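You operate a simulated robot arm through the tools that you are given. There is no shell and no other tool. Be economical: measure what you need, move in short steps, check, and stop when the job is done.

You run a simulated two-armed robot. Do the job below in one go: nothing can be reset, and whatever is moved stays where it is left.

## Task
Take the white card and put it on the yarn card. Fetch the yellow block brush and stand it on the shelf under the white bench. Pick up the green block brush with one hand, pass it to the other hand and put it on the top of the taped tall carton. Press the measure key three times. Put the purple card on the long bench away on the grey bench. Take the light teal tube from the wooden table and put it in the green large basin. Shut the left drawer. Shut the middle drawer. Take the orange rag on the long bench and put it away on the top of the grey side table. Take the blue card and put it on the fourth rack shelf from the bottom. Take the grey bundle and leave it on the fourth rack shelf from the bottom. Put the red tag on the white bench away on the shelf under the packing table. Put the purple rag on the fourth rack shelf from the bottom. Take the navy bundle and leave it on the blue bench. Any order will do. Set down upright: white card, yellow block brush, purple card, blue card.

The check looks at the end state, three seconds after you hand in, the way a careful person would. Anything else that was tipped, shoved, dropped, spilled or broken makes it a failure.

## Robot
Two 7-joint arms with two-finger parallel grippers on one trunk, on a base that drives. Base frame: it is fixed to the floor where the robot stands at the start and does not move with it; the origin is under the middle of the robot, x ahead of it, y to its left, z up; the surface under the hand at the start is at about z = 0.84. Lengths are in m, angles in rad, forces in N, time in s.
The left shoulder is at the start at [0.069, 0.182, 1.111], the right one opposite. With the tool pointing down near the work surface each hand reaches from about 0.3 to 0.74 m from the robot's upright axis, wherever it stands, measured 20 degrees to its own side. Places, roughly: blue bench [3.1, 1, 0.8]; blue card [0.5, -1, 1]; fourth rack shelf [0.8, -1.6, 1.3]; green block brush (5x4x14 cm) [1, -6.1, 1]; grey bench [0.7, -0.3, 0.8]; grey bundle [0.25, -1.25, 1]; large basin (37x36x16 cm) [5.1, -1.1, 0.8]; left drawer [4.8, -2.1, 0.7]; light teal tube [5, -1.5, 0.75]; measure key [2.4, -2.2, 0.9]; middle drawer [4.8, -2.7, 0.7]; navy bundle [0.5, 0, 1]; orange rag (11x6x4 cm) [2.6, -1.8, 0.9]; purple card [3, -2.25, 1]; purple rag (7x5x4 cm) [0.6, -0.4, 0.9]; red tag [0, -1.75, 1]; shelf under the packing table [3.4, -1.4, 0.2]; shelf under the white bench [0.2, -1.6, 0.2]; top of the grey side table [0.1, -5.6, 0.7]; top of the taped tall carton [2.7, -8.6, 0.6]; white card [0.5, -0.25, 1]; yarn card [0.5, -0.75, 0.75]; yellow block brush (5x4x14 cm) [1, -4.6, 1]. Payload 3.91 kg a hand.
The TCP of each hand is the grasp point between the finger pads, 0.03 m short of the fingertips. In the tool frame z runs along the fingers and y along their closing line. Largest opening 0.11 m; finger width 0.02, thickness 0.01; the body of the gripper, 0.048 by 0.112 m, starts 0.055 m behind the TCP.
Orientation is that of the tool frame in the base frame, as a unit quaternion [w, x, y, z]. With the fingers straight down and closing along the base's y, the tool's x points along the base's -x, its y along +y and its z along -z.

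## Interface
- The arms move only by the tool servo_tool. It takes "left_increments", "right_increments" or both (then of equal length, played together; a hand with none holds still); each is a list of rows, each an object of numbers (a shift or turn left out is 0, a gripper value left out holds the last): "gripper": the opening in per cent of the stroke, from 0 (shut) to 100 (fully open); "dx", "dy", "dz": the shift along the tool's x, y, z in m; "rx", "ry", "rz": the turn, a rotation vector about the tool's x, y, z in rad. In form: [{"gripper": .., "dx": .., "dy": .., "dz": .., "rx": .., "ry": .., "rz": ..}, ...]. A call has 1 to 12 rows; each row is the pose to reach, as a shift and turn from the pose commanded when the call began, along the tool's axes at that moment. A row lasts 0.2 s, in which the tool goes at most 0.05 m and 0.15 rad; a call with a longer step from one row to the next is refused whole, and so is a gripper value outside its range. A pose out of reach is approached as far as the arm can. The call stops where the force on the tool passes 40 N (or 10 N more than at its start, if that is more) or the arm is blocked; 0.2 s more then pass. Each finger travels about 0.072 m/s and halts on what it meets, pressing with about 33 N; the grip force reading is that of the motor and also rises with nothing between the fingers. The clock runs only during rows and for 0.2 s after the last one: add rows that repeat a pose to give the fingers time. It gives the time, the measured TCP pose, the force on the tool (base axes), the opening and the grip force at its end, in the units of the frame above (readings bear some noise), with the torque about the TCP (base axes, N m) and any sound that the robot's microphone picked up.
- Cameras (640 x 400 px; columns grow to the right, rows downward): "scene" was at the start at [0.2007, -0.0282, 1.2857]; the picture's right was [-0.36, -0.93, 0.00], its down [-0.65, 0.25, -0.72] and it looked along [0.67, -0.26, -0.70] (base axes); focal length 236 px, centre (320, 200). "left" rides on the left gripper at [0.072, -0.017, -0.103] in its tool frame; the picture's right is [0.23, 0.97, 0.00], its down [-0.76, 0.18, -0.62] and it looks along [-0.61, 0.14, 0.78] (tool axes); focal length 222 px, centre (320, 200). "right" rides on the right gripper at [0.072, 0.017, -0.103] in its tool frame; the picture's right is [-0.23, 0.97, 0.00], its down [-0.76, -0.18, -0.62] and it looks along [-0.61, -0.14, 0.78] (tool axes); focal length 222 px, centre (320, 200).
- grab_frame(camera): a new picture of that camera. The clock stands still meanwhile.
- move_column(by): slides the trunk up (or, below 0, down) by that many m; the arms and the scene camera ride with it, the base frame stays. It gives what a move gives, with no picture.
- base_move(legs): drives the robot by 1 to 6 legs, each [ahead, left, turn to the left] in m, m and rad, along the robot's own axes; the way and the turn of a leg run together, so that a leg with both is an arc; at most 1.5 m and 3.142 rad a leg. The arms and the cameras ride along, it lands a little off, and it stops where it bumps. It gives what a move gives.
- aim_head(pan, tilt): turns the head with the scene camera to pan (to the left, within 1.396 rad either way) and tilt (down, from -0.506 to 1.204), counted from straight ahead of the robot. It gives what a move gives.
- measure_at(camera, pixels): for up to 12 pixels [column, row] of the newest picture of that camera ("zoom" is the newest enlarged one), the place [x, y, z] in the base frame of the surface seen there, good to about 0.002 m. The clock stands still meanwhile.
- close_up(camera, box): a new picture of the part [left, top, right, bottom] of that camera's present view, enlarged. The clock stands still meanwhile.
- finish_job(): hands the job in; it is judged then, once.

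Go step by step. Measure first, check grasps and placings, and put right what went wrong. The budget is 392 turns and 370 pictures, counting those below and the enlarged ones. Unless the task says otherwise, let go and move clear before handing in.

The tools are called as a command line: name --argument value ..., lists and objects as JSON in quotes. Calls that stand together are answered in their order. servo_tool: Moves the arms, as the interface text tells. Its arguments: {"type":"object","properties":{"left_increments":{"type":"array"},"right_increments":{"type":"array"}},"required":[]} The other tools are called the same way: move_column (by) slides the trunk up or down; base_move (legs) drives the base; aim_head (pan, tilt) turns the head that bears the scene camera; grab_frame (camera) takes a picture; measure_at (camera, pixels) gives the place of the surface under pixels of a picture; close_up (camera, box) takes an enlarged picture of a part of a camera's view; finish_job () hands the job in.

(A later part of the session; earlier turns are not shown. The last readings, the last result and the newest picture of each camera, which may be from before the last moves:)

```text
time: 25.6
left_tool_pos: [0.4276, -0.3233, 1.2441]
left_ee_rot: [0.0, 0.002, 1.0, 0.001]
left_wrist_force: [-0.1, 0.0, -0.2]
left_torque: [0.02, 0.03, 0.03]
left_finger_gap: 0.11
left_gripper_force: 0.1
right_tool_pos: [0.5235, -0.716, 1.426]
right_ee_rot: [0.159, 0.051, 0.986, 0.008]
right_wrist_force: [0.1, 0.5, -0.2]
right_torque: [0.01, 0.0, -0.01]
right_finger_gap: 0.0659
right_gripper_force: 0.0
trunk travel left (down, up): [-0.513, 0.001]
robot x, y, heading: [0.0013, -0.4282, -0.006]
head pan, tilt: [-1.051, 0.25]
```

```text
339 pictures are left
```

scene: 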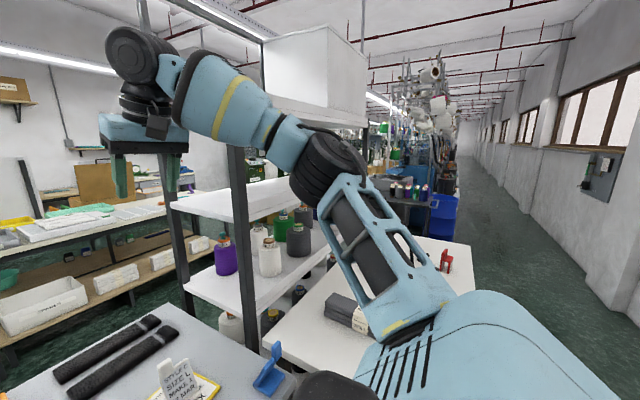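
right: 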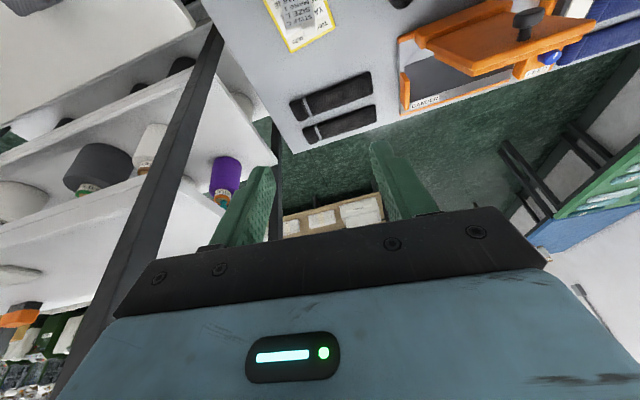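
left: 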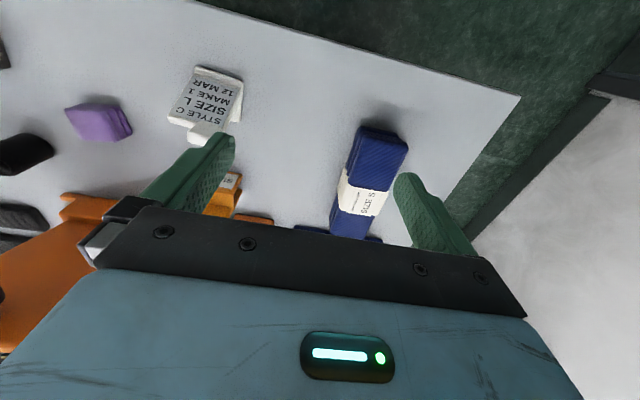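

The commanded pose matches. I bring the right hand to (0.412,−0.72,1.15) while turning it to point −y and 45° down, closing along x, for the blue card's tab.

servo_tool --right_increments '[{"dx": 0.0174, "dy": -0.002, "dz": 0.0206, "rx": 0.0725, "ry": -0.0366, "rz": 0.1136}, {"dx": 0.0347, "dy": -0.0043, "dz": 0.0413, "rx": 0.1451, "ry": -0.0733, "rz": 0.2273}, {"dx": 0.0521, "dy": -0.0065, "dz": 0.0619, "rx": 0.2176, "ry": -0.1099, "rz": 0.3409}, {"dx": 0.0695, "dy": -0.0086, "dz": 0.0825, "rx": 0.2902, "ry": -0.1465, "rz": 0.4545}, {"dx": 0.0868, "dy": -0.0108, "dz": 0.1032, "rx": 0.3627, "ry": -0.1832, "rz": 0.5682}, {"dx": 0.1042, "dy": -0.0129, "dz": 0.1238, "rx": 0.4353, "ry": -0.2198, "rz": 0.6818}, {"dx": 0.1215, "dy": -0.0151, "dz": 0.1445, "rx": 0.5078, "ry": -0.2565, "rz": 0.7955}, {"dx": 0.1389, "dy": -0.0172, "dz": 0.1651, "rx": 0.5804, "ry": -0.2931, "rz": 0.9091}, {"dx": 0.1563, "dy": -0.0194, "dz": 0.1857, "rx": 0.6529, "ry": -0.3297, "rz": 1.0227}, {"dx": 0.1736, "dy": -0.0215, "dz": 0.2064, "rx": 0.7255, "ry": -0.3664, "rz": 1.1364}, {"dx": 0.191, "dy": -0.0237, "dz": 0.227, "rx": 0.798, "ry": -0.403, "rz": 1.25}, {"dx": 0.191, "dy": -0.0237, "dz": 0.227, "rx": 0.798, "ry": -0.403, "rz": 1.25}]'

aim_head --pan -0.7 --tilt 0.7

grab_frame --camera "scene"

grab_frame --camera "right"

```text
time: 28.1
left_tool_pos: [0.4269, -0.3221, 1.2445]
left_ee_rot: [0.0, 0.002, 1.0, 0.0]
left_wrist_force: [-0.5, -0.3, 0.0]
left_torque: [0.01, 0.0, 0.04]
left_finger_gap: 0.1099
left_gripper_force: 0.1
right_tool_pos: [0.4129, -0.7201, 1.1484]
right_ee_rot: [0.271, 0.654, 0.653, -0.269]
right_wrist_force: [0.9, 0.0, 0.2]
right_torque: [0.05, -0.02, 0.01]
right_finger_gap: 0.0659
right_gripper_force: 0.1
trunk travel left (down, up): [-0.513, 0.001]
robot x, y, heading: [-0.0013, -0.4262, -0.006]
head pan, tilt: [-1.051, 0.25]
```

```text
time: 29.1
left_tool_pos: [0.4276, -0.3214, 1.2445]
left_ee_rot: [0.0, 0.001, 1.0, 0.0]
left_wrist_force: [-0.5, 0.1, -0.6]
left_torque: [-0.02, 0.03, 0.0]
left_finger_gap: 0.11
left_gripper_force: 0.0
right_tool_pos: [0.4123, -0.7202, 1.1482]
right_ee_rot: [0.271, 0.653, 0.653, -0.27]
right_wrist_force: [-0.1, 0.2, -1.4]
right_torque: [-0.01, 0.0, -0.01]
right_finger_gap: 0.0658
right_gripper_force: 0.0
trunk travel left (down, up): [-0.513, 0.001]
robot x, y, heading: [0.0031, -0.4224, -0.007]
head pan, tilt: [-0.7, 0.7]
```

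```text
338 pictures are left
```

scene: 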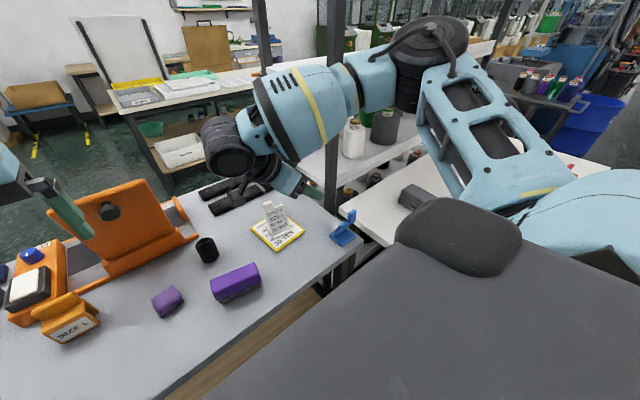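

```text
337 pictures are left
```

right: 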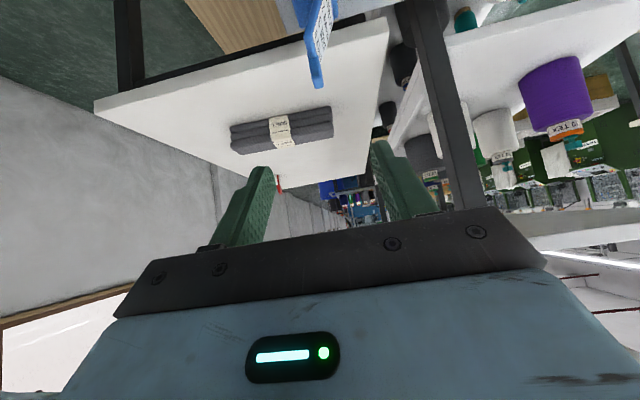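

The hand points −y as intended. I measure the blue tab and where the elbow is.

close_up --camera "scene" --box '[300, 190, 400, 260]'

measure_at --camera "scene" --pixels '[[430, 50], [465, 40], [395, 80], [350, 60], [346, 213], [340, 243]]'

measure_at --camera "zoom" --pixels '[[315, 135], [335, 130], [325, 160], [295, 180], [300, 230], [345, 145]]'

close_up --camera "right" --box '[240, 0, 400, 100]'

measure_at --camera "zoom" --pixels '[[300, 310], [320, 310], [310, 270], [295, 240], [325, 200], [330, 60], [280, 310], [350, 150]]'

```text
5.71 times, centred on (350, 225) of scene
```

zoom: 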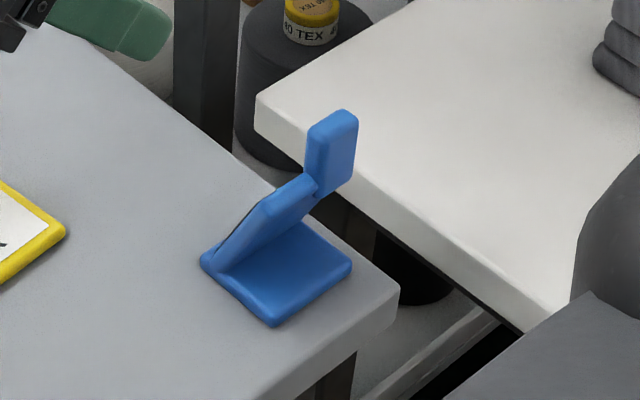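

```text
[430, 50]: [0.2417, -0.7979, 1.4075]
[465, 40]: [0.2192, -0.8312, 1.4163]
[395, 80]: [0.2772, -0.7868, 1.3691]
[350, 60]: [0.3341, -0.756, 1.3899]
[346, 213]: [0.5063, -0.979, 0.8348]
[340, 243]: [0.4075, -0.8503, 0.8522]
```

```text
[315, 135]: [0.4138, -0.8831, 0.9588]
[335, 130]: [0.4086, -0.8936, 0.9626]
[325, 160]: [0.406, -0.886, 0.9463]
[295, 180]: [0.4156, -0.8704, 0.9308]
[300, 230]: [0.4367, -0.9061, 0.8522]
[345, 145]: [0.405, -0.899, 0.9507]
```

```text
4.00 times, centred on (320, 50) of right
```

zoom: 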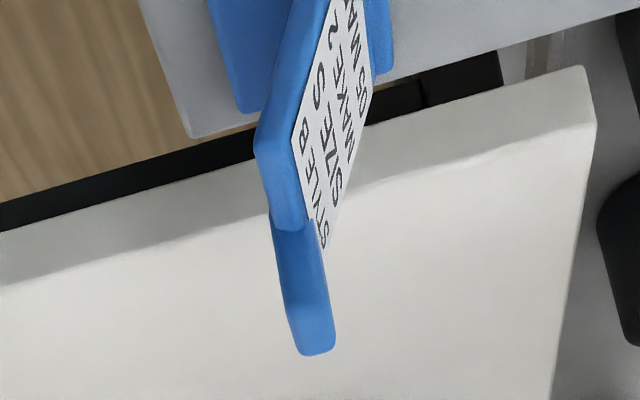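

```text
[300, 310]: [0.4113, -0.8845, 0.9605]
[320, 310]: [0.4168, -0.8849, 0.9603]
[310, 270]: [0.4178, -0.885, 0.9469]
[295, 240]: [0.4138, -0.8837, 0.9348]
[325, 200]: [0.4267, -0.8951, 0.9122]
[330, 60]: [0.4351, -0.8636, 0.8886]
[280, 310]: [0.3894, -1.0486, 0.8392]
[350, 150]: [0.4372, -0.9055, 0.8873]
```

The blue card faces +x with its tab width along y (−0.884…−0.909), so I need the tool pitched 45° forward, closing along y. I back up 0.2 m to give the arm room and turn the tool.

base_move --legs '[[-0.2, 0, 0]]'

servo_tool --right_increments '[{"rx": -0.1009, "rz": -0.101}, {"rx": -0.2018, "rz": -0.202}, {"rx": -0.3027, "rz": -0.303}, {"rx": -0.4036, "rz": -0.404}, {"rx": -0.5045, "rz": -0.505}, {"rx": -0.6055, "rz": -0.606}, {"rx": -0.7064, "rz": -0.707}, {"rx": -0.8073, "rz": -0.808}, {"rx": -0.9082, "rz": -0.909}, {"rx": -1.0091, "rz": -1.01}, {"rx": -1.11, "rz": -1.111}, {"rx": -1.11, "rz": -1.111}]'

grab_frame --camera "scene"

grab_frame --camera "right"

```text
time: 30.7
left_tool_pos: [0.2255, -0.3224, 1.2447]
left_ee_rot: [0.0, 0.003, 1.0, -0.001]
left_wrist_force: [0.1, -0.5, -0.1]
left_torque: [0.02, 0.0, 0.01]
left_finger_gap: 0.1096
left_gripper_force: 0.1
right_tool_pos: [0.2116, -0.718, 1.1484]
right_ee_rot: [0.271, 0.654, 0.653, -0.27]
right_wrist_force: [-1.1, 0.6, 0.2]
right_torque: [-0.04, -0.01, 0.0]
right_finger_gap: 0.0658
right_gripper_force: 0.2
trunk travel left (down, up): [-0.513, 0.001]
robot x, y, heading: [-0.2035, -0.4264, -0.004]
head pan, tilt: [-0.7, 0.7]
```

```text
time: 33.3
left_tool_pos: [0.2254, -0.3212, 1.245]
left_ee_rot: [0.0, 0.003, 1.0, -0.001]
left_wrist_force: [-0.7, 0.7, -0.7]
left_torque: [0.02, -0.03, -0.01]
left_finger_gap: 0.1097
left_gripper_force: 0.1
right_tool_pos: [0.2094, -0.7194, 1.1488]
right_ee_rot: [0.383, -0.001, 0.924, 0.0]
right_wrist_force: [0.4, -0.5, 0.0]
right_torque: [0.0, -0.01, 0.03]
right_finger_gap: 0.0658
right_gripper_force: 0.1
trunk travel left (down, up): [-0.513, 0.001]
robot x, y, heading: [-0.2074, -0.4254, -0.002]
head pan, tilt: [-0.7, 0.7]
```

```text
334 pictures are left
```

scene: 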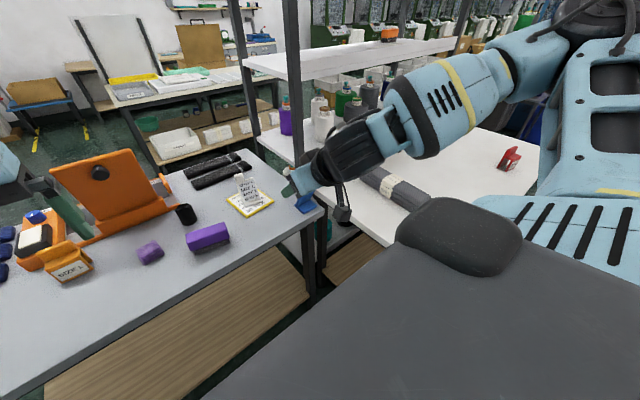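

```text
333 pictures are left
```

right: 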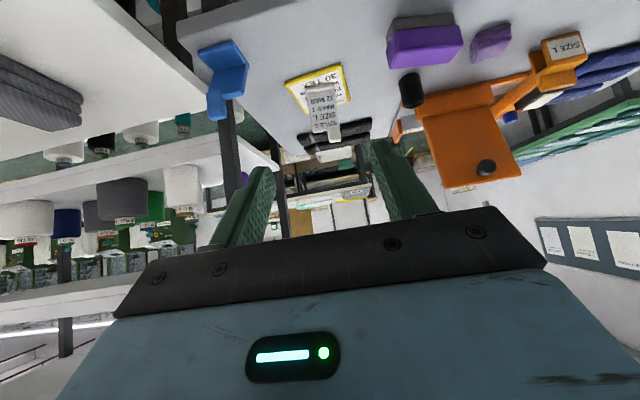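

I move to a pre-grasp point 10 cm back from the tab along the tool axis and check the view.

servo_tool --right_increments '[{"dy": -0.045, "gripper": 60}, {"dy": -0.09}, {"dy": -0.135}, {"dy": -0.1771, "dz": 0.01}, {"dy": -0.1771, "dz": 0.055}, {"dy": -0.1771, "dz": 0.1}, {"dy": -0.1771, "dz": 0.14, "dx": -0.0025}, {"dy": -0.1771, "dz": 0.161, "dx": -0.0025}, {"dy": -0.1771, "dz": 0.161, "dx": -0.0025}]'

grab_frame --camera "right"

grab_frame --camera "scene"

```text
time: 35.3
left_tool_pos: [0.2244, -0.3215, 1.2448]
left_ee_rot: [-0.001, 0.002, 1.0, -0.001]
left_wrist_force: [-1.1, -1.3, 0.8]
left_torque: [0.01, 0.01, 0.02]
left_finger_gap: 0.1099
left_gripper_force: 0.0
right_tool_pos: [0.3283, -0.898, 1.0368]
right_ee_rot: [0.383, 0.0, 0.924, 0.0]
right_wrist_force: [0.1, 0.3, 0.4]
right_torque: [0.0, -0.02, 0.01]
right_finger_gap: 0.0659
right_gripper_force: 0.0
trunk travel left (down, up): [-0.513, 0.001]
robot x, y, heading: [-0.2055, -0.4249, -0.003]
head pan, tilt: [-0.7, 0.7]
```

```text
332 pictures are left
```

right: 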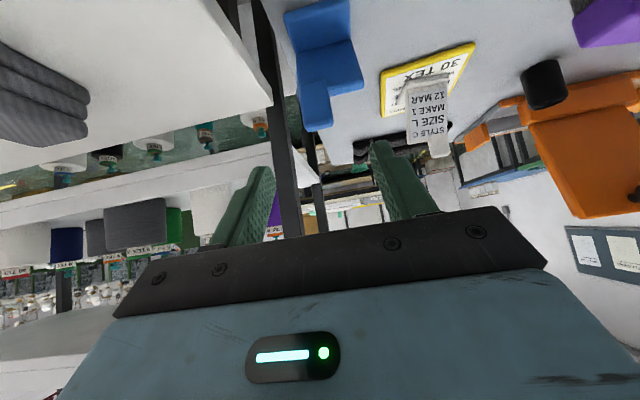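

```text
331 pictures are left
```

scene: 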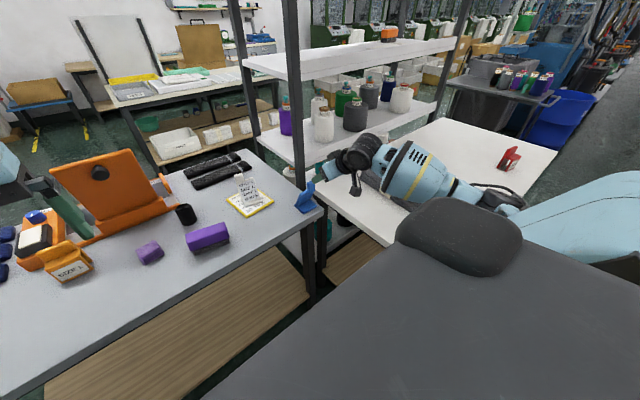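

The tab shows at (316,112) in the right view; I measure its edges.

close_up --camera "right" --box '[260, 0, 420, 140]'

measure_at --camera "right" --pixels '[[308, 95], [306, 110], [312, 128], [331, 122], [330, 102], [318, 110], [318, 126], [355, 85], [345, 92]]'

```text
2.86 times, centred on (340, 70) of right
```

zoom: 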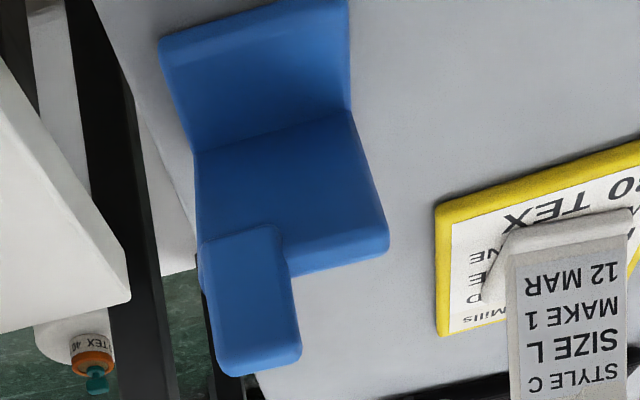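

```text
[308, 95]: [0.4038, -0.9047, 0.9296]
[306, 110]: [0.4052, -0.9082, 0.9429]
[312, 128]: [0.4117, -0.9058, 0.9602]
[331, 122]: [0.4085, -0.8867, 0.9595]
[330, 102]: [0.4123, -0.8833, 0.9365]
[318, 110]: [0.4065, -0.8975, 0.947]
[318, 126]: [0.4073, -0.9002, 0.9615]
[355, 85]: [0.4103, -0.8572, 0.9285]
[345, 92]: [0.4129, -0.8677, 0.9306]
```

Tab centre is (0.4125,−0.8965,0.95). I advance along the tool and close.

servo_tool --right_increments '[{"dz": 0.04, "dy": 0.0015}, {"dz": 0.075, "dy": 0.0015}, {"dz": 0.098, "dy": 0.0015, "dx": 0.0015}, {"dz": 0.098, "dy": 0.0015, "dx": 0.0015, "gripper": 0}, {"dz": 0.098, "dy": 0.0015, "dx": 0.0015, "gripper": 0}, {"dz": 0.098, "dy": 0.0015, "dx": 0.0015, "gripper": 0}, {"dz": 0.098, "dy": 0.0015, "dx": 0.0015, "gripper": 0}]'

close_up --camera "right" --box '[220, 0, 460, 240]'

```text
time: 36.9
left_tool_pos: [0.2248, -0.3225, 1.2439]
left_ee_rot: [0.0, 0.003, 1.0, 0.001]
left_wrist_force: [-0.7, 0.1, -0.1]
left_torque: [0.02, -0.02, 0.01]
left_finger_gap: 0.1099
left_gripper_force: 0.0
right_tool_pos: [0.3946, -0.8935, 0.9643]
right_ee_rot: [0.383, 0.0, 0.924, 0.0]
right_wrist_force: [0.4, 0.5, 0.1]
right_torque: [-0.01, 0.06, -0.04]
right_finger_gap: 0.0289
right_gripper_force: 33.2
trunk travel left (down, up): [-0.513, 0.001]
robot x, y, heading: [-0.2047, -0.424, -0.001]
head pan, tilt: [-0.7, 0.7]
```

```text
1.67 times, centred on (340, 120) of right
```

zoom: 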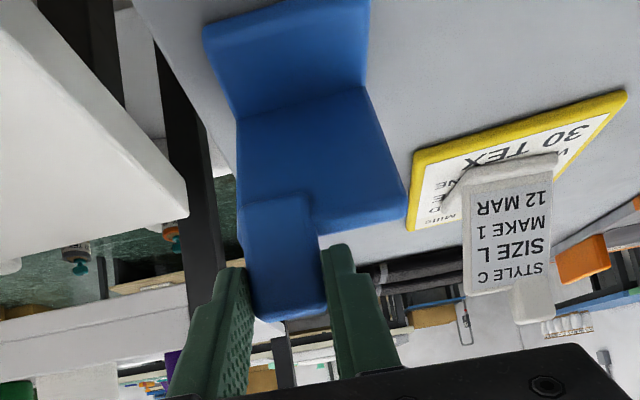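

The blue card is gripped (gap 0.029). I lift it straight up to about z 1.42.

servo_tool --right_increments '[{"dx": -0.03, "dz": -0.03}, {"dx": -0.06, "dz": -0.06}, {"dx": -0.09, "dz": -0.09}, {"dx": -0.12, "dz": -0.12}, {"dx": -0.15, "dz": -0.15}, {"dx": -0.18, "dz": -0.18}, {"dx": -0.21, "dz": -0.21}, {"dx": -0.24, "dz": -0.24}, {"dx": -0.27, "dz": -0.27}, {"dx": -0.3, "dz": -0.3}, {"dx": -0.325, "dz": -0.325}, {"dx": -0.325, "dz": -0.325}]'

grab_frame --camera "scene"

```text
time: 39.5
left_tool_pos: [0.225, -0.3228, 1.2443]
left_ee_rot: [0.0, 0.002, 1.0, 0.0]
left_wrist_force: [0.4, -0.1, 0.2]
left_torque: [-0.02, -0.01, 0.01]
left_finger_gap: 0.1101
left_gripper_force: 0.1
right_tool_pos: [0.3943, -0.8987, 1.4249]
right_ee_rot: [0.382, 0.001, 0.924, 0.0]
right_wrist_force: [-0.4, -0.6, -0.2]
right_torque: [-0.01, 0.0, -0.01]
right_finger_gap: 0.0287
right_gripper_force: 33.3
trunk travel left (down, up): [-0.513, 0.001]
robot x, y, heading: [-0.2057, -0.4226, -0.001]
head pan, tilt: [-0.7, 0.7]
```

```text
328 pictures are left
```

scene: 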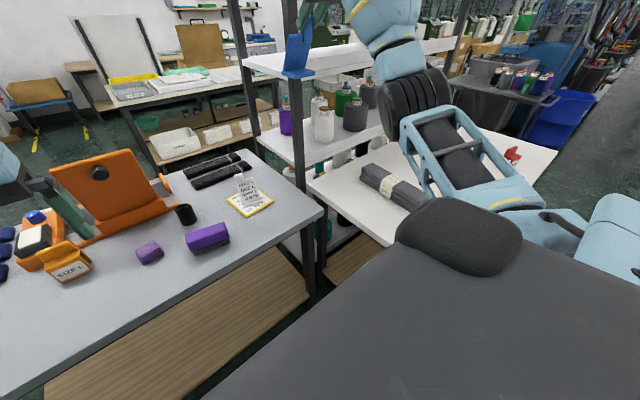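

Lift is clear. I strafe 0.2 m right, then swing the hand to y≈−1.22 and yaw it −0.5 rad.

base_move --legs '[[0, -0.2, 0]]'

servo_tool --right_increments '[{"dy": -0.03, "rx": 0.0885, "rz": 0.0885}, {"dy": -0.06, "rx": 0.177, "rz": 0.177}, {"dy": -0.09, "rx": 0.2655, "rz": 0.2655}, {"dy": -0.12, "rx": 0.354, "rz": 0.354}, {"dy": -0.12, "rx": 0.354, "rz": 0.354}]'

aim_head --pan -0.9 --tilt 0.35

grab_frame --camera "scene"

grab_frame --camera "right"

```text
time: 41.9
left_tool_pos: [0.2241, -0.5269, 1.2447]
left_ee_rot: [0.001, 0.003, 1.0, 0.0]
left_wrist_force: [-0.9, 0.8, -0.4]
left_torque: [-0.01, -0.02, 0.01]
left_finger_gap: 0.11
left_gripper_force: 0.1
right_tool_pos: [0.3921, -1.1037, 1.4271]
right_ee_rot: [0.383, 0.001, 0.924, 0.0]
right_wrist_force: [-0.9, 0.8, -0.1]
right_torque: [0.01, 0.06, 0.05]
right_finger_gap: 0.0291
right_gripper_force: 33.5
trunk travel left (down, up): [-0.513, 0.001]
robot x, y, heading: [-0.2021, -0.631, -0.008]
head pan, tilt: [-0.7, 0.7]
```

```text
time: 43.1
left_tool_pos: [0.2236, -0.5277, 1.2431]
left_ee_rot: [0.001, 0.004, 1.0, 0.0]
left_wrist_force: [0.4, 0.4, 0.0]
left_torque: [0.01, 0.02, -0.02]
left_finger_gap: 0.1099
left_gripper_force: 0.1
right_tool_pos: [0.3926, -1.2233, 1.4265]
right_ee_rot: [0.37, 0.231, 0.895, -0.096]
right_wrist_force: [0.1, 0.2, -0.8]
right_torque: [0.02, 0.0, -0.01]
right_finger_gap: 0.0293
right_gripper_force: 33.6
trunk travel left (down, up): [-0.513, 0.001]
robot x, y, heading: [-0.2064, -0.6287, -0.012]
head pan, tilt: [-0.7, 0.7]
```

```text
time: 43.9
left_tool_pos: [0.2233, -0.5285, 1.2436]
left_ee_rot: [0.0, 0.004, 1.0, -0.001]
left_wrist_force: [0.0, 0.2, 0.3]
left_torque: [-0.01, 0.0, -0.02]
left_finger_gap: 0.1099
left_gripper_force: 0.0
right_tool_pos: [0.3924, -1.2235, 1.4265]
right_ee_rot: [0.371, 0.23, 0.895, -0.095]
right_wrist_force: [-1.2, -0.2, -0.8]
right_torque: [0.0, 0.04, 0.01]
right_finger_gap: 0.0291
right_gripper_force: 33.1
trunk travel left (down, up): [-0.513, 0.001]
robot x, y, heading: [-0.2054, -0.63, -0.006]
head pan, tilt: [-0.901, 0.351]
```

```text
327 pictures are left
```

scene: 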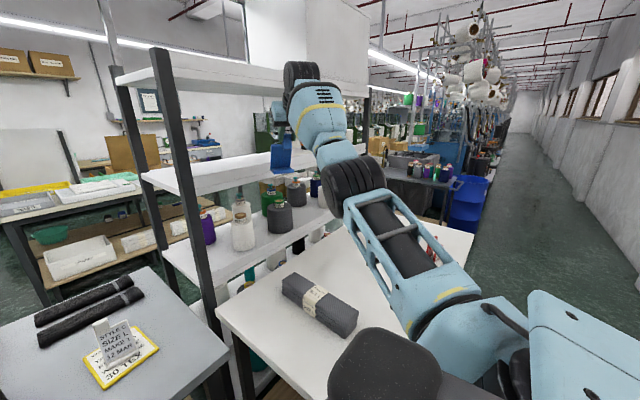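

```text
326 pictures are left
```

right: 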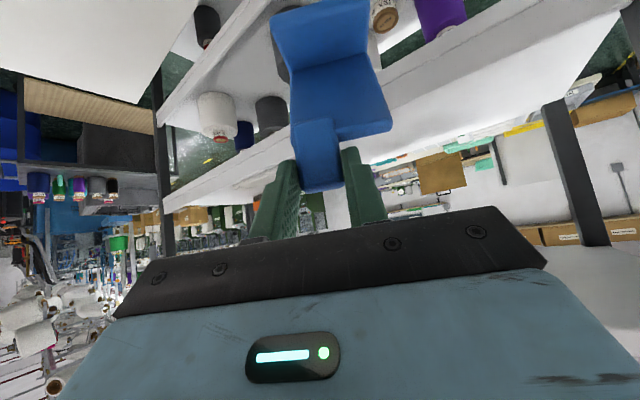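

I check the wrist's clearance to shelf 5 before driving in.

measure_at --camera "scene" --pixels '[[303, 75], [303, 63], [290, 85], [330, 130], [270, 110], [262, 80], [240, 85], [160, 85], [240, 175], [281, 155]]'

```text
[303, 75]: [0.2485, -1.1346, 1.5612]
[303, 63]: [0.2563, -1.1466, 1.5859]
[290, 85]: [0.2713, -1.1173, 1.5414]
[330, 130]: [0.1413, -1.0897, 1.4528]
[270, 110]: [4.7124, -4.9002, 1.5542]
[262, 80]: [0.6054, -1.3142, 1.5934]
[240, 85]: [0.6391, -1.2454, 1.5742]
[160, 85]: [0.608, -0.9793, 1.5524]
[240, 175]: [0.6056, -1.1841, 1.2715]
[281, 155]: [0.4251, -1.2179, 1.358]
```

Shelf 5's underside is z≈1.572 with its edge at x 0.605; clearance is adequate if I stay near the edge. I lower 12 mm and drive forward 0.2 m.

servo_tool --right_increments '[{"dx": 0.0085, "dz": 0.0085}, {"dx": 0.0085, "dz": 0.0085}]'

base_move --legs '[[0.2, 0, 0]]'

grab_frame --camera "scene"

```text
time: 44.5
left_tool_pos: [0.2233, -0.5273, 1.2442]
left_ee_rot: [0.001, 0.003, 1.0, -0.001]
left_wrist_force: [0.0, 0.4, 0.6]
left_torque: [-0.01, -0.01, 0.0]
left_finger_gap: 0.1102
left_gripper_force: 0.2
right_tool_pos: [0.3904, -1.2235, 1.4158]
right_ee_rot: [0.371, 0.229, 0.895, -0.094]
right_wrist_force: [-0.5, -0.2, -0.5]
right_torque: [0.0, 0.05, 0.03]
right_finger_gap: 0.0292
right_gripper_force: 32.8
trunk travel left (down, up): [-0.513, 0.001]
robot x, y, heading: [-0.2064, -0.6298, -0.004]
head pan, tilt: [-0.901, 0.351]
```

```text
time: 46.1
left_tool_pos: [0.4146, -0.5249, 1.2449]
left_ee_rot: [0.001, -0.001, 1.0, 0.0]
left_wrist_force: [0.2, -0.3, 0.7]
left_torque: [0.02, 0.06, 0.01]
left_finger_gap: 0.1099
left_gripper_force: 0.0
right_tool_pos: [0.5878, -1.2184, 1.4153]
right_ee_rot: [0.371, 0.225, 0.896, -0.092]
right_wrist_force: [-8.0, 0.5, 1.9]
right_torque: [0.17, 1.0, 0.42]
right_finger_gap: 0.0293
right_gripper_force: 32.4
trunk travel left (down, up): [-0.513, 0.001]
robot x, y, heading: [-0.0124, -0.6339, -0.001]
head pan, tilt: [-0.901, 0.351]
```

```text
325 pictures are left
```

scene: 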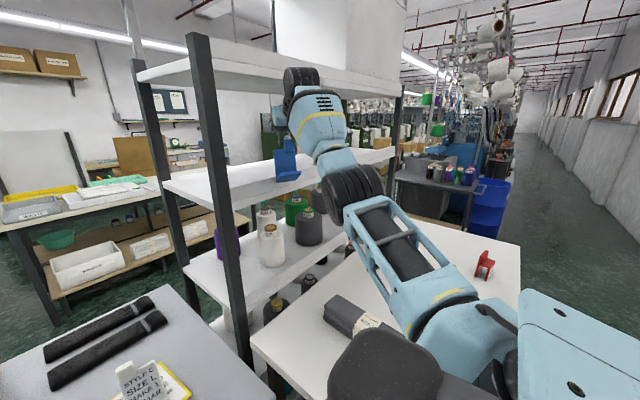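

The wrist feels −8 N in x: the card may touch the shelf edge. I look closely at (287,175).

close_up --camera "scene" --box '[220, 110, 360, 210]'

measure_at --camera "zoom" --pixels '[[270, 330], [300, 300], [345, 310], [200, 310], [400, 310], [320, 318], [200, 370], [300, 220]]'

grab_frame --camera "right"

```text
4.00 times, centred on (290, 160) of scene
```

zoom: 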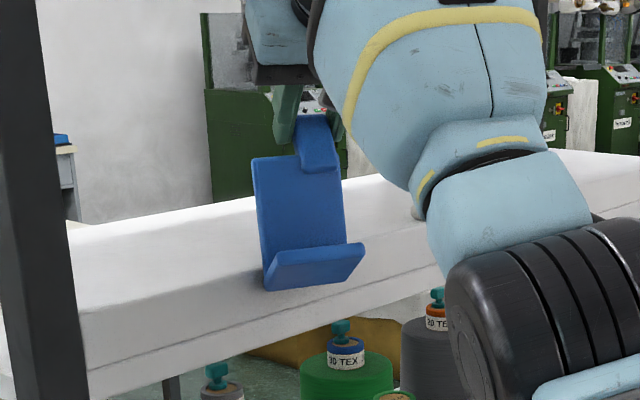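

```text
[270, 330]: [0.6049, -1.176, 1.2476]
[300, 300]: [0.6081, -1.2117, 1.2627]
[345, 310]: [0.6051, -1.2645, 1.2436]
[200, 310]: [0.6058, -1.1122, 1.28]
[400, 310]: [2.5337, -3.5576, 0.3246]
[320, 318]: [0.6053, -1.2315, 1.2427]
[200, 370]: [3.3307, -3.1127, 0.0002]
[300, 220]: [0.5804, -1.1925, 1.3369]
```

```text
323 pictures are left
```

right: 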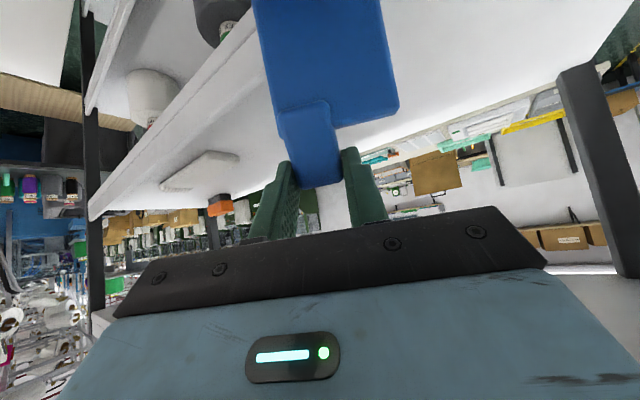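

measure_at --camera "zoom" --pixels '[[180, 220], [180, 240], [180, 260], [180, 270], [180, 280], [180, 290], [180, 300], [180, 320], [180, 340], [100, 250], [100, 300], [400, 220]]'

```text
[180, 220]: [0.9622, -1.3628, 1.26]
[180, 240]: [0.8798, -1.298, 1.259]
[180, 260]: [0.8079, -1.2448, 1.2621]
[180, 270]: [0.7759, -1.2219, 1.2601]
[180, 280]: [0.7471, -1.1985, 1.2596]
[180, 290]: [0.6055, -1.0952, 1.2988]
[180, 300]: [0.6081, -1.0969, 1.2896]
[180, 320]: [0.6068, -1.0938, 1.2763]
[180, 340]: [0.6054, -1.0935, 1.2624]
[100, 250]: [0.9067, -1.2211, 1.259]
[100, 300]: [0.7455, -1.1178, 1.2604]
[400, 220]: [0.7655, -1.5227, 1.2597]
```

Shelf 4 has a front lip up to z≈1.30, which the card's foot touched. I pull back 4 cm, raise, and inspect the card in the grip.

servo_tool --right_increments '[{"dx": 0.0141, "dz": -0.0141}, {"dx": 0.0283, "dz": -0.0283}, {"dx": 0.0127, "dz": -0.0439}, {"dx": 0.0127, "dz": -0.0439}]'

close_up --camera "scene" --box '[220, 110, 360, 210]'

measure_at --camera "zoom" --pixels '[[265, 285], [285, 255], [355, 268], [265, 170], [310, 200], [290, 270], [330, 265]]'

```text
time: 47.1
left_tool_pos: [0.4148, -0.5251, 1.2451]
left_ee_rot: [0.0, -0.001, 1.0, 0.0]
left_wrist_force: [-0.2, 0.0, -0.2]
left_torque: [0.03, 0.0, 0.02]
left_finger_gap: 0.1102
left_gripper_force: 0.2
right_tool_pos: [0.5528, -1.1996, 1.4345]
right_ee_rot: [0.371, 0.226, 0.896, -0.093]
right_wrist_force: [0.8, 0.8, -0.6]
right_torque: [0.01, -0.01, -0.02]
right_finger_gap: 0.0292
right_gripper_force: 33.1
trunk travel left (down, up): [-0.513, 0.001]
robot x, y, heading: [-0.0123, -0.6291, -0.001]
head pan, tilt: [-0.901, 0.351]
```

```text
4.00 times, centred on (290, 160) of scene
```

zoom: 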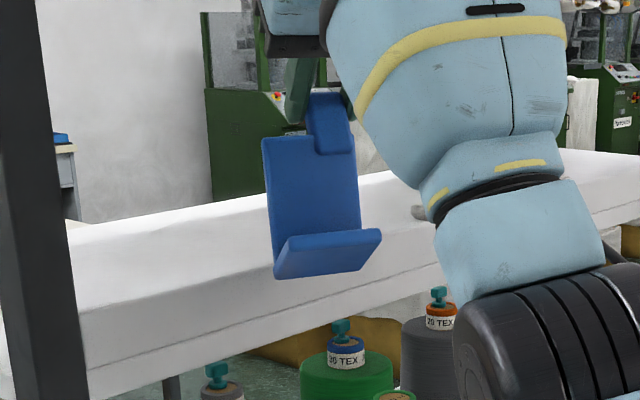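

```text
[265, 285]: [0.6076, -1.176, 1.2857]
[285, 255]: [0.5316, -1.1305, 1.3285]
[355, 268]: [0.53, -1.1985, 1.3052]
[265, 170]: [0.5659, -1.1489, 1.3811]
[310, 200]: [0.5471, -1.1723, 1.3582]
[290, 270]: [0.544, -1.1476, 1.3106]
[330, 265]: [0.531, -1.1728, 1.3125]
```

The card is still level, bottom ≈1.305. I raise 12 mm, go in 0.11 m along the pointing direction, then check.

servo_tool --right_increments '[{"dx": -0.0092, "dz": -0.0092}, {"dx": -0.0292, "dz": 0.0108}, {"dx": -0.0492, "dz": 0.0308}, {"dx": -0.0692, "dz": 0.0508}, {"dx": -0.0872, "dz": 0.0688}, {"dx": -0.0872, "dz": 0.0688}]'

close_up --camera "scene" --box '[220, 60, 360, 210]'

grab_frame --camera "right"

```text
time: 48.5
left_tool_pos: [0.4134, -0.525, 1.2439]
left_ee_rot: [0.0, -0.001, 1.0, 0.0]
left_wrist_force: [-0.4, 0.0, -0.3]
left_torque: [-0.02, 0.01, 0.01]
left_finger_gap: 0.11
left_gripper_force: 0.1
right_tool_pos: [0.5939, -1.2214, 1.4421]
right_ee_rot: [0.371, 0.226, 0.896, -0.094]
right_wrist_force: [0.2, -0.2, -1.3]
right_torque: [-0.04, -0.01, 0.02]
right_finger_gap: 0.0289
right_gripper_force: 33.1
right hand out of reach, approached as far as the arm can: row 3, 4, 5, 6
trunk travel left (down, up): [-0.513, 0.001]
robot x, y, heading: [-0.0116, -0.6294, 0.002]
head pan, tilt: [-0.901, 0.351]
```

```text
2.67 times, centred on (290, 135) of scene
```

zoom: 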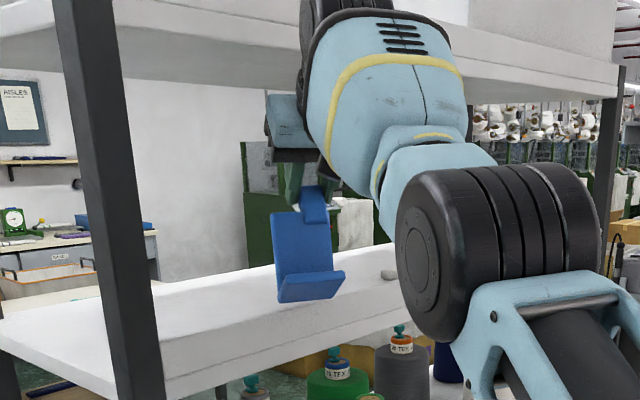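

```text
320 pictures are left
```

right: 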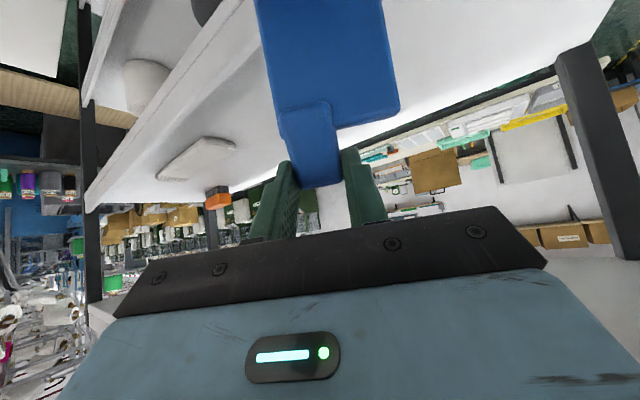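

The arm is at its reach limit, 6 cm short. I drive the base 0.06 m forward (card bottom now above the lip).

base_move --legs '[[0.06, 0, 0]]'

close_up --camera "scene" --box '[220, 60, 360, 210]'

```text
time: 49.4
left_tool_pos: [0.4711, -0.5251, 1.2464]
left_ee_rot: [0.002, -0.002, 1.0, 0.0]
left_wrist_force: [-0.4, -0.9, 0.1]
left_torque: [-0.02, -0.01, -0.01]
left_finger_gap: 0.1101
left_gripper_force: 0.1
right_tool_pos: [0.6507, -1.2214, 1.4441]
right_ee_rot: [0.373, 0.226, 0.895, -0.093]
right_wrist_force: [-0.1, 1.0, -0.4]
right_torque: [-0.02, -0.03, 0.0]
right_finger_gap: 0.0291
right_gripper_force: 32.7
trunk travel left (down, up): [-0.513, 0.001]
robot x, y, heading: [0.0427, -0.6285, 0.001]
head pan, tilt: [-0.901, 0.351]
```

```text
2.67 times, centred on (290, 135) of scene
```

zoom: 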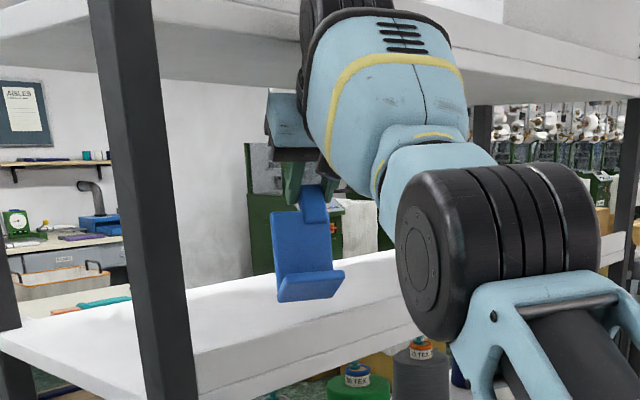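

The card is past the lip. I lower it towards the shelf (bottom from 1.318 to about 1.27) and check.

servo_tool --right_increments '[{"dx": 0.012, "dz": 0.012}, {"dx": 0.024, "dz": 0.024}, {"dx": 0.034, "dz": 0.034}, {"dx": 0.034, "dz": 0.034}]'

close_up --camera "scene" --box '[220, 60, 360, 210]'

grab_frame --camera "right"

```text
time: 50.5
left_tool_pos: [0.4741, -0.5234, 1.2424]
left_ee_rot: [-0.001, -0.002, 1.0, 0.001]
left_wrist_force: [-0.1, -0.1, 1.0]
left_torque: [-0.01, 0.0, 0.0]
left_finger_gap: 0.1098
left_gripper_force: 0.1
right_tool_pos: [0.6542, -1.2183, 1.4045]
right_ee_rot: [0.384, 0.223, 0.891, -0.093]
right_wrist_force: [3.4, -0.1, 14.0]
right_torque: [0.03, 0.07, -0.01]
right_finger_gap: 0.0291
right_gripper_force: 32.9
trunk travel left (down, up): [-0.513, 0.001]
robot x, y, heading: [0.0434, -0.6261, 0.004]
head pan, tilt: [-0.901, 0.351]
stopped in row 4 (right hand): the force on the tool passed its limit at 41 N (the readings are from after the stop); the commanded pose is now the measured one
```

```text
2.67 times, centred on (290, 135) of scene
```

zoom: 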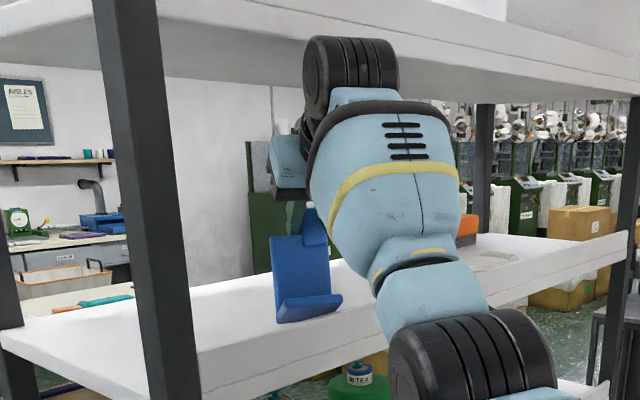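

```text
317 pictures are left
```

right: 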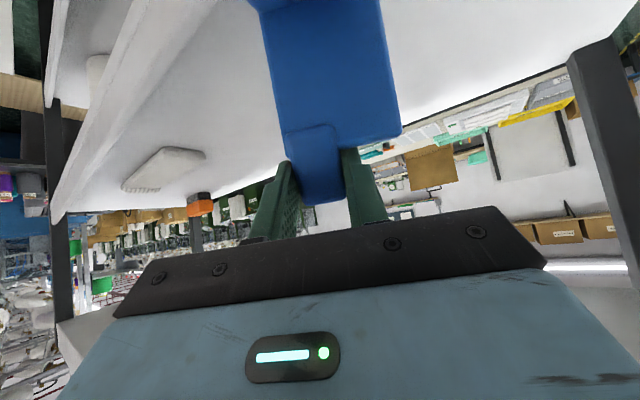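

It stopped on contact at TCP z 1.4045, about 2 cm early. I measure the foot versus shelf and lip.

close_up --camera "scene" --box '[250, 130, 330, 190]'

measure_at --camera "zoom" --pixels '[[245, 385], [240, 395], [300, 380], [400, 365], [410, 350], [220, 390], [180, 390], [300, 350], [260, 390], [440, 345], [470, 340], [210, 395]]'

```text
6.67 times, centred on (290, 160) of scene
```

zoom: 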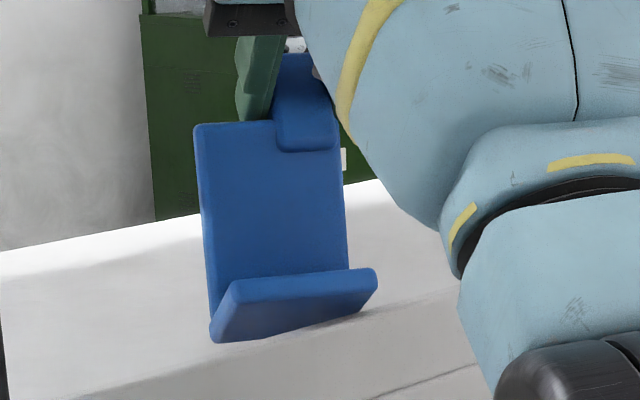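

```text
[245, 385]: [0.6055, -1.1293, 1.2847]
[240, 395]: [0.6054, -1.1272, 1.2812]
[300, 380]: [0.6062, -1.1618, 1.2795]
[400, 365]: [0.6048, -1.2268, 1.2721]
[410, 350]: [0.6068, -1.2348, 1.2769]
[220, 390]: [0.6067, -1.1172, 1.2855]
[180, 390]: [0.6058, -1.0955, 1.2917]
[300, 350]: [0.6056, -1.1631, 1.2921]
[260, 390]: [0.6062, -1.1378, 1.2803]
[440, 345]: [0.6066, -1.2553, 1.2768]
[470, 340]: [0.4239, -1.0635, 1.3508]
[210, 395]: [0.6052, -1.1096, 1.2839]
```

measure_at --camera "zoom" --pixels '[[220, 335], [270, 325], [330, 315], [370, 295], [240, 285], [340, 275], [215, 300], [215, 150], [330, 250], [100, 330], [130, 370], [100, 385]]'

```text
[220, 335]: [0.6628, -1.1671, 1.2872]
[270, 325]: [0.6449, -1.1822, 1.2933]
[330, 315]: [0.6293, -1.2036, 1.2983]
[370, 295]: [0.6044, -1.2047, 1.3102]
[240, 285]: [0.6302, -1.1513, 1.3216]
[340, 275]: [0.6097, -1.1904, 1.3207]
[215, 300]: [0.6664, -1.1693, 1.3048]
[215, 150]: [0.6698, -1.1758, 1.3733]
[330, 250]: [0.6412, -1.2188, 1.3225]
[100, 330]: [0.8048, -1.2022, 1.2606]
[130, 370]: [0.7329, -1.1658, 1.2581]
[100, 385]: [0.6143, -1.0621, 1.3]
```

The card has pitched about 26° nose-down in the grip and its rear rests on the lip. I raise it 4.5 cm and pitch the tool flatter by 0.45 rad to level the card.

servo_tool --right_increments '[{"dx": -0.016, "dz": -0.016}, {"dx": -0.032, "dz": -0.032}, {"dx": -0.032, "dz": -0.032, "ry": -0.14}, {"dx": -0.032, "dz": -0.032, "ry": -0.28}, {"dx": -0.032, "dz": -0.032, "ry": -0.42}, {"dx": -0.032, "dz": -0.032, "ry": -0.45}, {"dx": -0.032, "dz": -0.032, "ry": -0.45}]'

close_up --camera "scene" --box '[220, 90, 360, 190]'

```text
time: 52.0
left_tool_pos: [0.4725, -0.524, 1.2455]
left_ee_rot: [0.001, 0.0, 1.0, 0.0]
left_wrist_force: [-0.2, 0.6, 0.5]
left_torque: [0.02, 0.03, 0.0]
left_finger_gap: 0.1101
left_gripper_force: 0.1
right_tool_pos: [0.651, -1.22, 1.4493]
right_ee_rot: [0.571, 0.197, 0.785, -0.14]
right_wrist_force: [-0.1, -0.4, 0.0]
right_torque: [0.03, 0.02, -0.01]
right_finger_gap: 0.029
right_gripper_force: 32.8
trunk travel left (down, up): [-0.513, 0.001]
robot x, y, heading: [0.0437, -0.6283, -0.001]
head pan, tilt: [-0.901, 0.351]
```

```text
4.00 times, centred on (290, 140) of scene
```

zoom: 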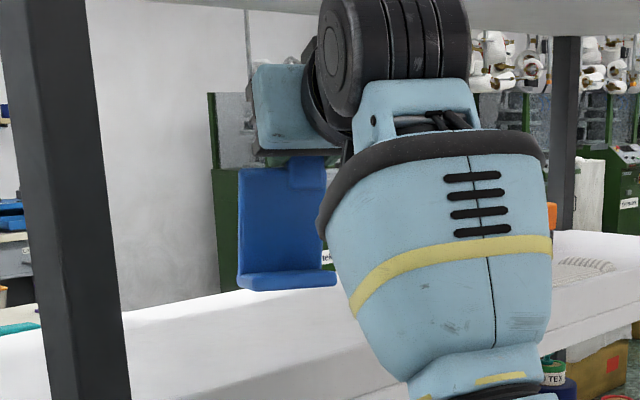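

measure_at --camera "zoom" --pixels '[[250, 180], [250, 260], [245, 283], [325, 280], [245, 272], [325, 268], [285, 282], [310, 180], [245, 289], [335, 285]]'

grab_frame --camera "right"

```text
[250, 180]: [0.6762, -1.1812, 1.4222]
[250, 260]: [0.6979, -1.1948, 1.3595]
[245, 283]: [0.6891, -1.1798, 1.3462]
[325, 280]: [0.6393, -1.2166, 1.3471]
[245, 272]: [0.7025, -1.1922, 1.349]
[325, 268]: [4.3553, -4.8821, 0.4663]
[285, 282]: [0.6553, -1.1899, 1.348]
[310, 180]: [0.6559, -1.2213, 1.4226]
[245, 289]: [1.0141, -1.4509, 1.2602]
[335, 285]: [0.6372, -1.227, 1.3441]
```

```text
314 pictures are left
```

right: 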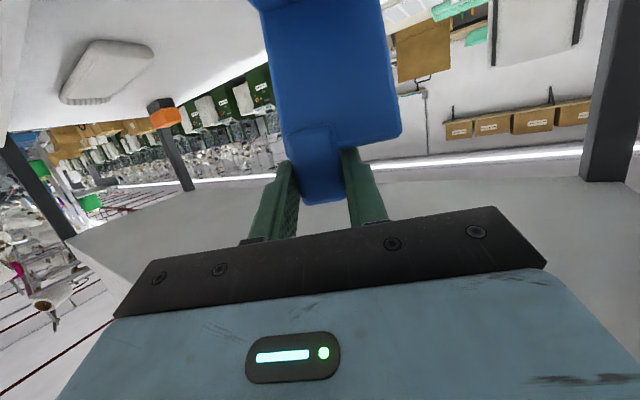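

The card is level again (lean 22°, foot z≈1.34, rear x≥0.637, inside the lip). I lower it stepwise.

servo_tool --right_increments '[{"dx": 0.0286, "dz": 0.0093}, {"dx": 0.0523, "dz": 0.017}, {"dx": 0.0618, "dz": 0.0202}, {"dx": 0.0618, "dz": 0.0202}]'

close_up --camera "scene" --box '[220, 90, 360, 190]'

```text
time: 53.0
left_tool_pos: [0.4732, -0.5251, 1.2455]
left_ee_rot: [0.001, -0.001, 1.0, 0.0]
left_wrist_force: [-1.0, 0.3, 0.4]
left_torque: [0.0, 0.02, 0.01]
left_finger_gap: 0.1101
left_gripper_force: 0.1
right_tool_pos: [0.6527, -1.2175, 1.3827]
right_ee_rot: [0.571, 0.198, 0.784, -0.141]
right_wrist_force: [-0.7, 1.0, -1.0]
right_torque: [0.0, 0.02, -0.03]
right_finger_gap: 0.0289
right_gripper_force: 32.4
trunk travel left (down, up): [-0.513, 0.001]
robot x, y, heading: [0.0419, -0.6341, 0.003]
head pan, tilt: [-0.901, 0.351]
```

```text
4.00 times, centred on (290, 140) of scene
```

zoom: 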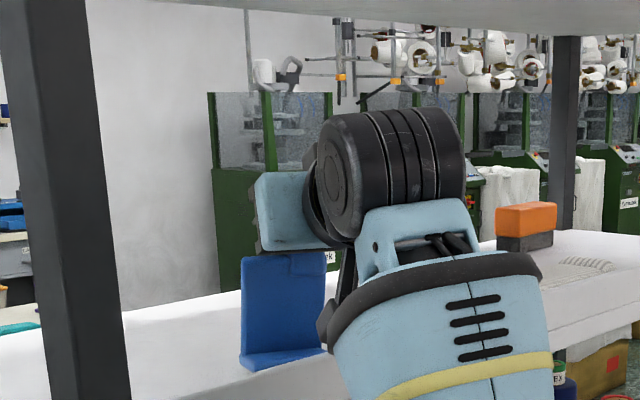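

servo_tool --right_increments '[{"dx": 0.0038, "dz": 0.0012}, {"dx": 0.0076, "dz": 0.0025}, {"dx": 0.0095, "dz": 0.0031}]'

close_up --camera "scene" --box '[250, 130, 320, 190]'

```text
time: 53.9
left_tool_pos: [0.4731, -0.5242, 1.246]
left_ee_rot: [0.001, -0.001, 1.0, 0.0]
left_wrist_force: [-0.4, 0.1, 0.3]
left_torque: [0.02, 0.01, 0.0]
left_finger_gap: 0.1099
left_gripper_force: 0.1
right_tool_pos: [0.6523, -1.2181, 1.3733]
right_ee_rot: [0.572, 0.197, 0.784, -0.141]
right_wrist_force: [1.2, -0.3, 0.9]
right_torque: [-0.05, -0.07, 0.02]
right_finger_gap: 0.029
right_gripper_force: 33.1
trunk travel left (down, up): [-0.513, 0.001]
robot x, y, heading: [0.045, -0.6292, -0.001]
head pan, tilt: [-0.901, 0.351]
```

```text
6.67 times, centred on (285, 160) of scene
```

zoom: 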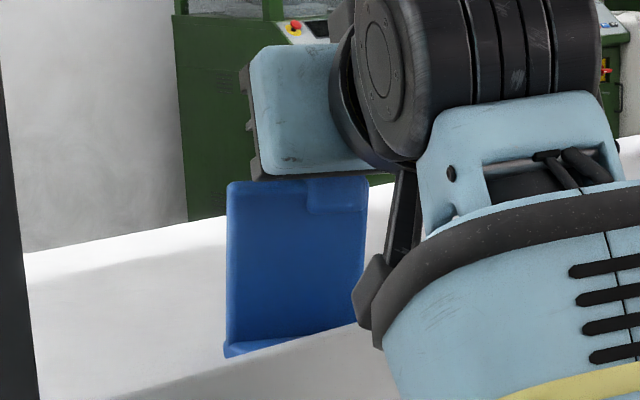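

servo_tool --right_increments '[{"dx": 0.0019, "dz": 0.0006}, {"dx": 0.0038, "dz": 0.0012}, {"dx": 0.0038, "dz": 0.0012}]'

measure_at --camera "zoom" --pixels '[[229, 352], [229, 345], [345, 330], [290, 342], [240, 200], [240, 320], [150, 300], [215, 352], [370, 350], [375, 320]]'

```text
time: 54.6
left_tool_pos: [0.4724, -0.5236, 1.2463]
left_ee_rot: [0.001, -0.001, 1.0, -0.001]
left_wrist_force: [0.2, 0.7, -0.4]
left_torque: [0.01, 0.02, 0.0]
left_finger_gap: 0.1096
left_gripper_force: 0.1
right_tool_pos: [0.6509, -1.218, 1.3732]
right_ee_rot: [0.573, 0.198, 0.782, -0.142]
right_wrist_force: [3.3, -2.9, 11.7]
right_torque: [-0.81, -0.9, 0.07]
right_finger_gap: 0.0289
right_gripper_force: 32.9
trunk travel left (down, up): [-0.513, 0.001]
robot x, y, heading: [0.0414, -0.6317, -0.004]
head pan, tilt: [-0.901, 0.351]
```

```text
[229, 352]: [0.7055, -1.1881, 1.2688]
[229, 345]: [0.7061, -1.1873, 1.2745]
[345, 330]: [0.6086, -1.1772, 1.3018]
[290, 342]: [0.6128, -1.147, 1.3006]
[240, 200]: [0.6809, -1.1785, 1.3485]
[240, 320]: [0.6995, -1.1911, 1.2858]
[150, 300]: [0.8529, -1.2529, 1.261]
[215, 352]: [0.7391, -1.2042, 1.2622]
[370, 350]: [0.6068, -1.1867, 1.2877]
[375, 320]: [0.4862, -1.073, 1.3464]
```

Contact at the front-right of the foot, rear about 8 mm high. I pitch −0.1 rad to level it, touch down, and look.

servo_tool --right_increments '[{"ry": -0.05}, {"ry": -0.1}, {"ry": -0.1, "dx": 0.003, "dz": 0.001}, {"ry": -0.1, "dx": 0.005, "dz": 0.0017}, {"ry": -0.1, "dx": 0.005, "dz": 0.0017}]'

close_up --camera "scene" --box '[250, 130, 320, 190]'

measure_at --camera "zoom" --pixels '[[229, 354], [230, 347], [235, 200], [240, 320], [325, 330]]'

```text
time: 55.9
left_tool_pos: [0.4718, -0.5238, 1.2456]
left_ee_rot: [0.001, -0.001, 1.0, -0.001]
left_wrist_force: [-1.3, 0.5, -0.7]
left_torque: [0.03, -0.01, 0.01]
left_finger_gap: 0.1099
left_gripper_force: 0.0
right_tool_pos: [0.6499, -1.2173, 1.3663]
right_ee_rot: [0.612, 0.19, 0.753, -0.151]
right_wrist_force: [4.9, -0.2, 15.8]
right_torque: [-0.69, -1.09, 0.19]
right_finger_gap: 0.0291
right_gripper_force: 33.0
trunk travel left (down, up): [-0.513, 0.001]
robot x, y, heading: [0.0449, -0.6286, -0.002]
head pan, tilt: [-0.901, 0.351]
```

```text
6.67 times, centred on (285, 160) of scene
```

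zoom: 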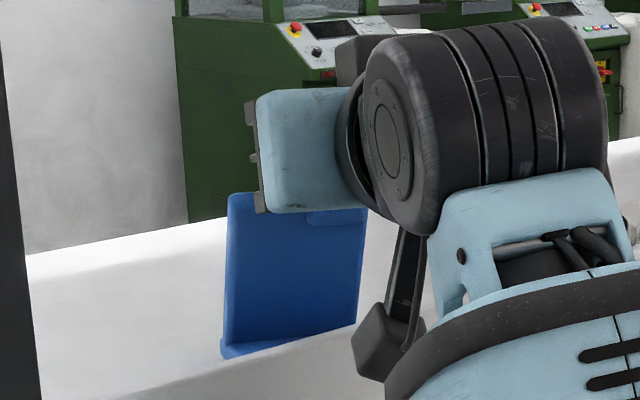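

```text
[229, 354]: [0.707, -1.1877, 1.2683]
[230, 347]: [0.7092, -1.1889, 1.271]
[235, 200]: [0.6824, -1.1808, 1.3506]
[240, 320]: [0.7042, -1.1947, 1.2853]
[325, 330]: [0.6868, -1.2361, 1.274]
```

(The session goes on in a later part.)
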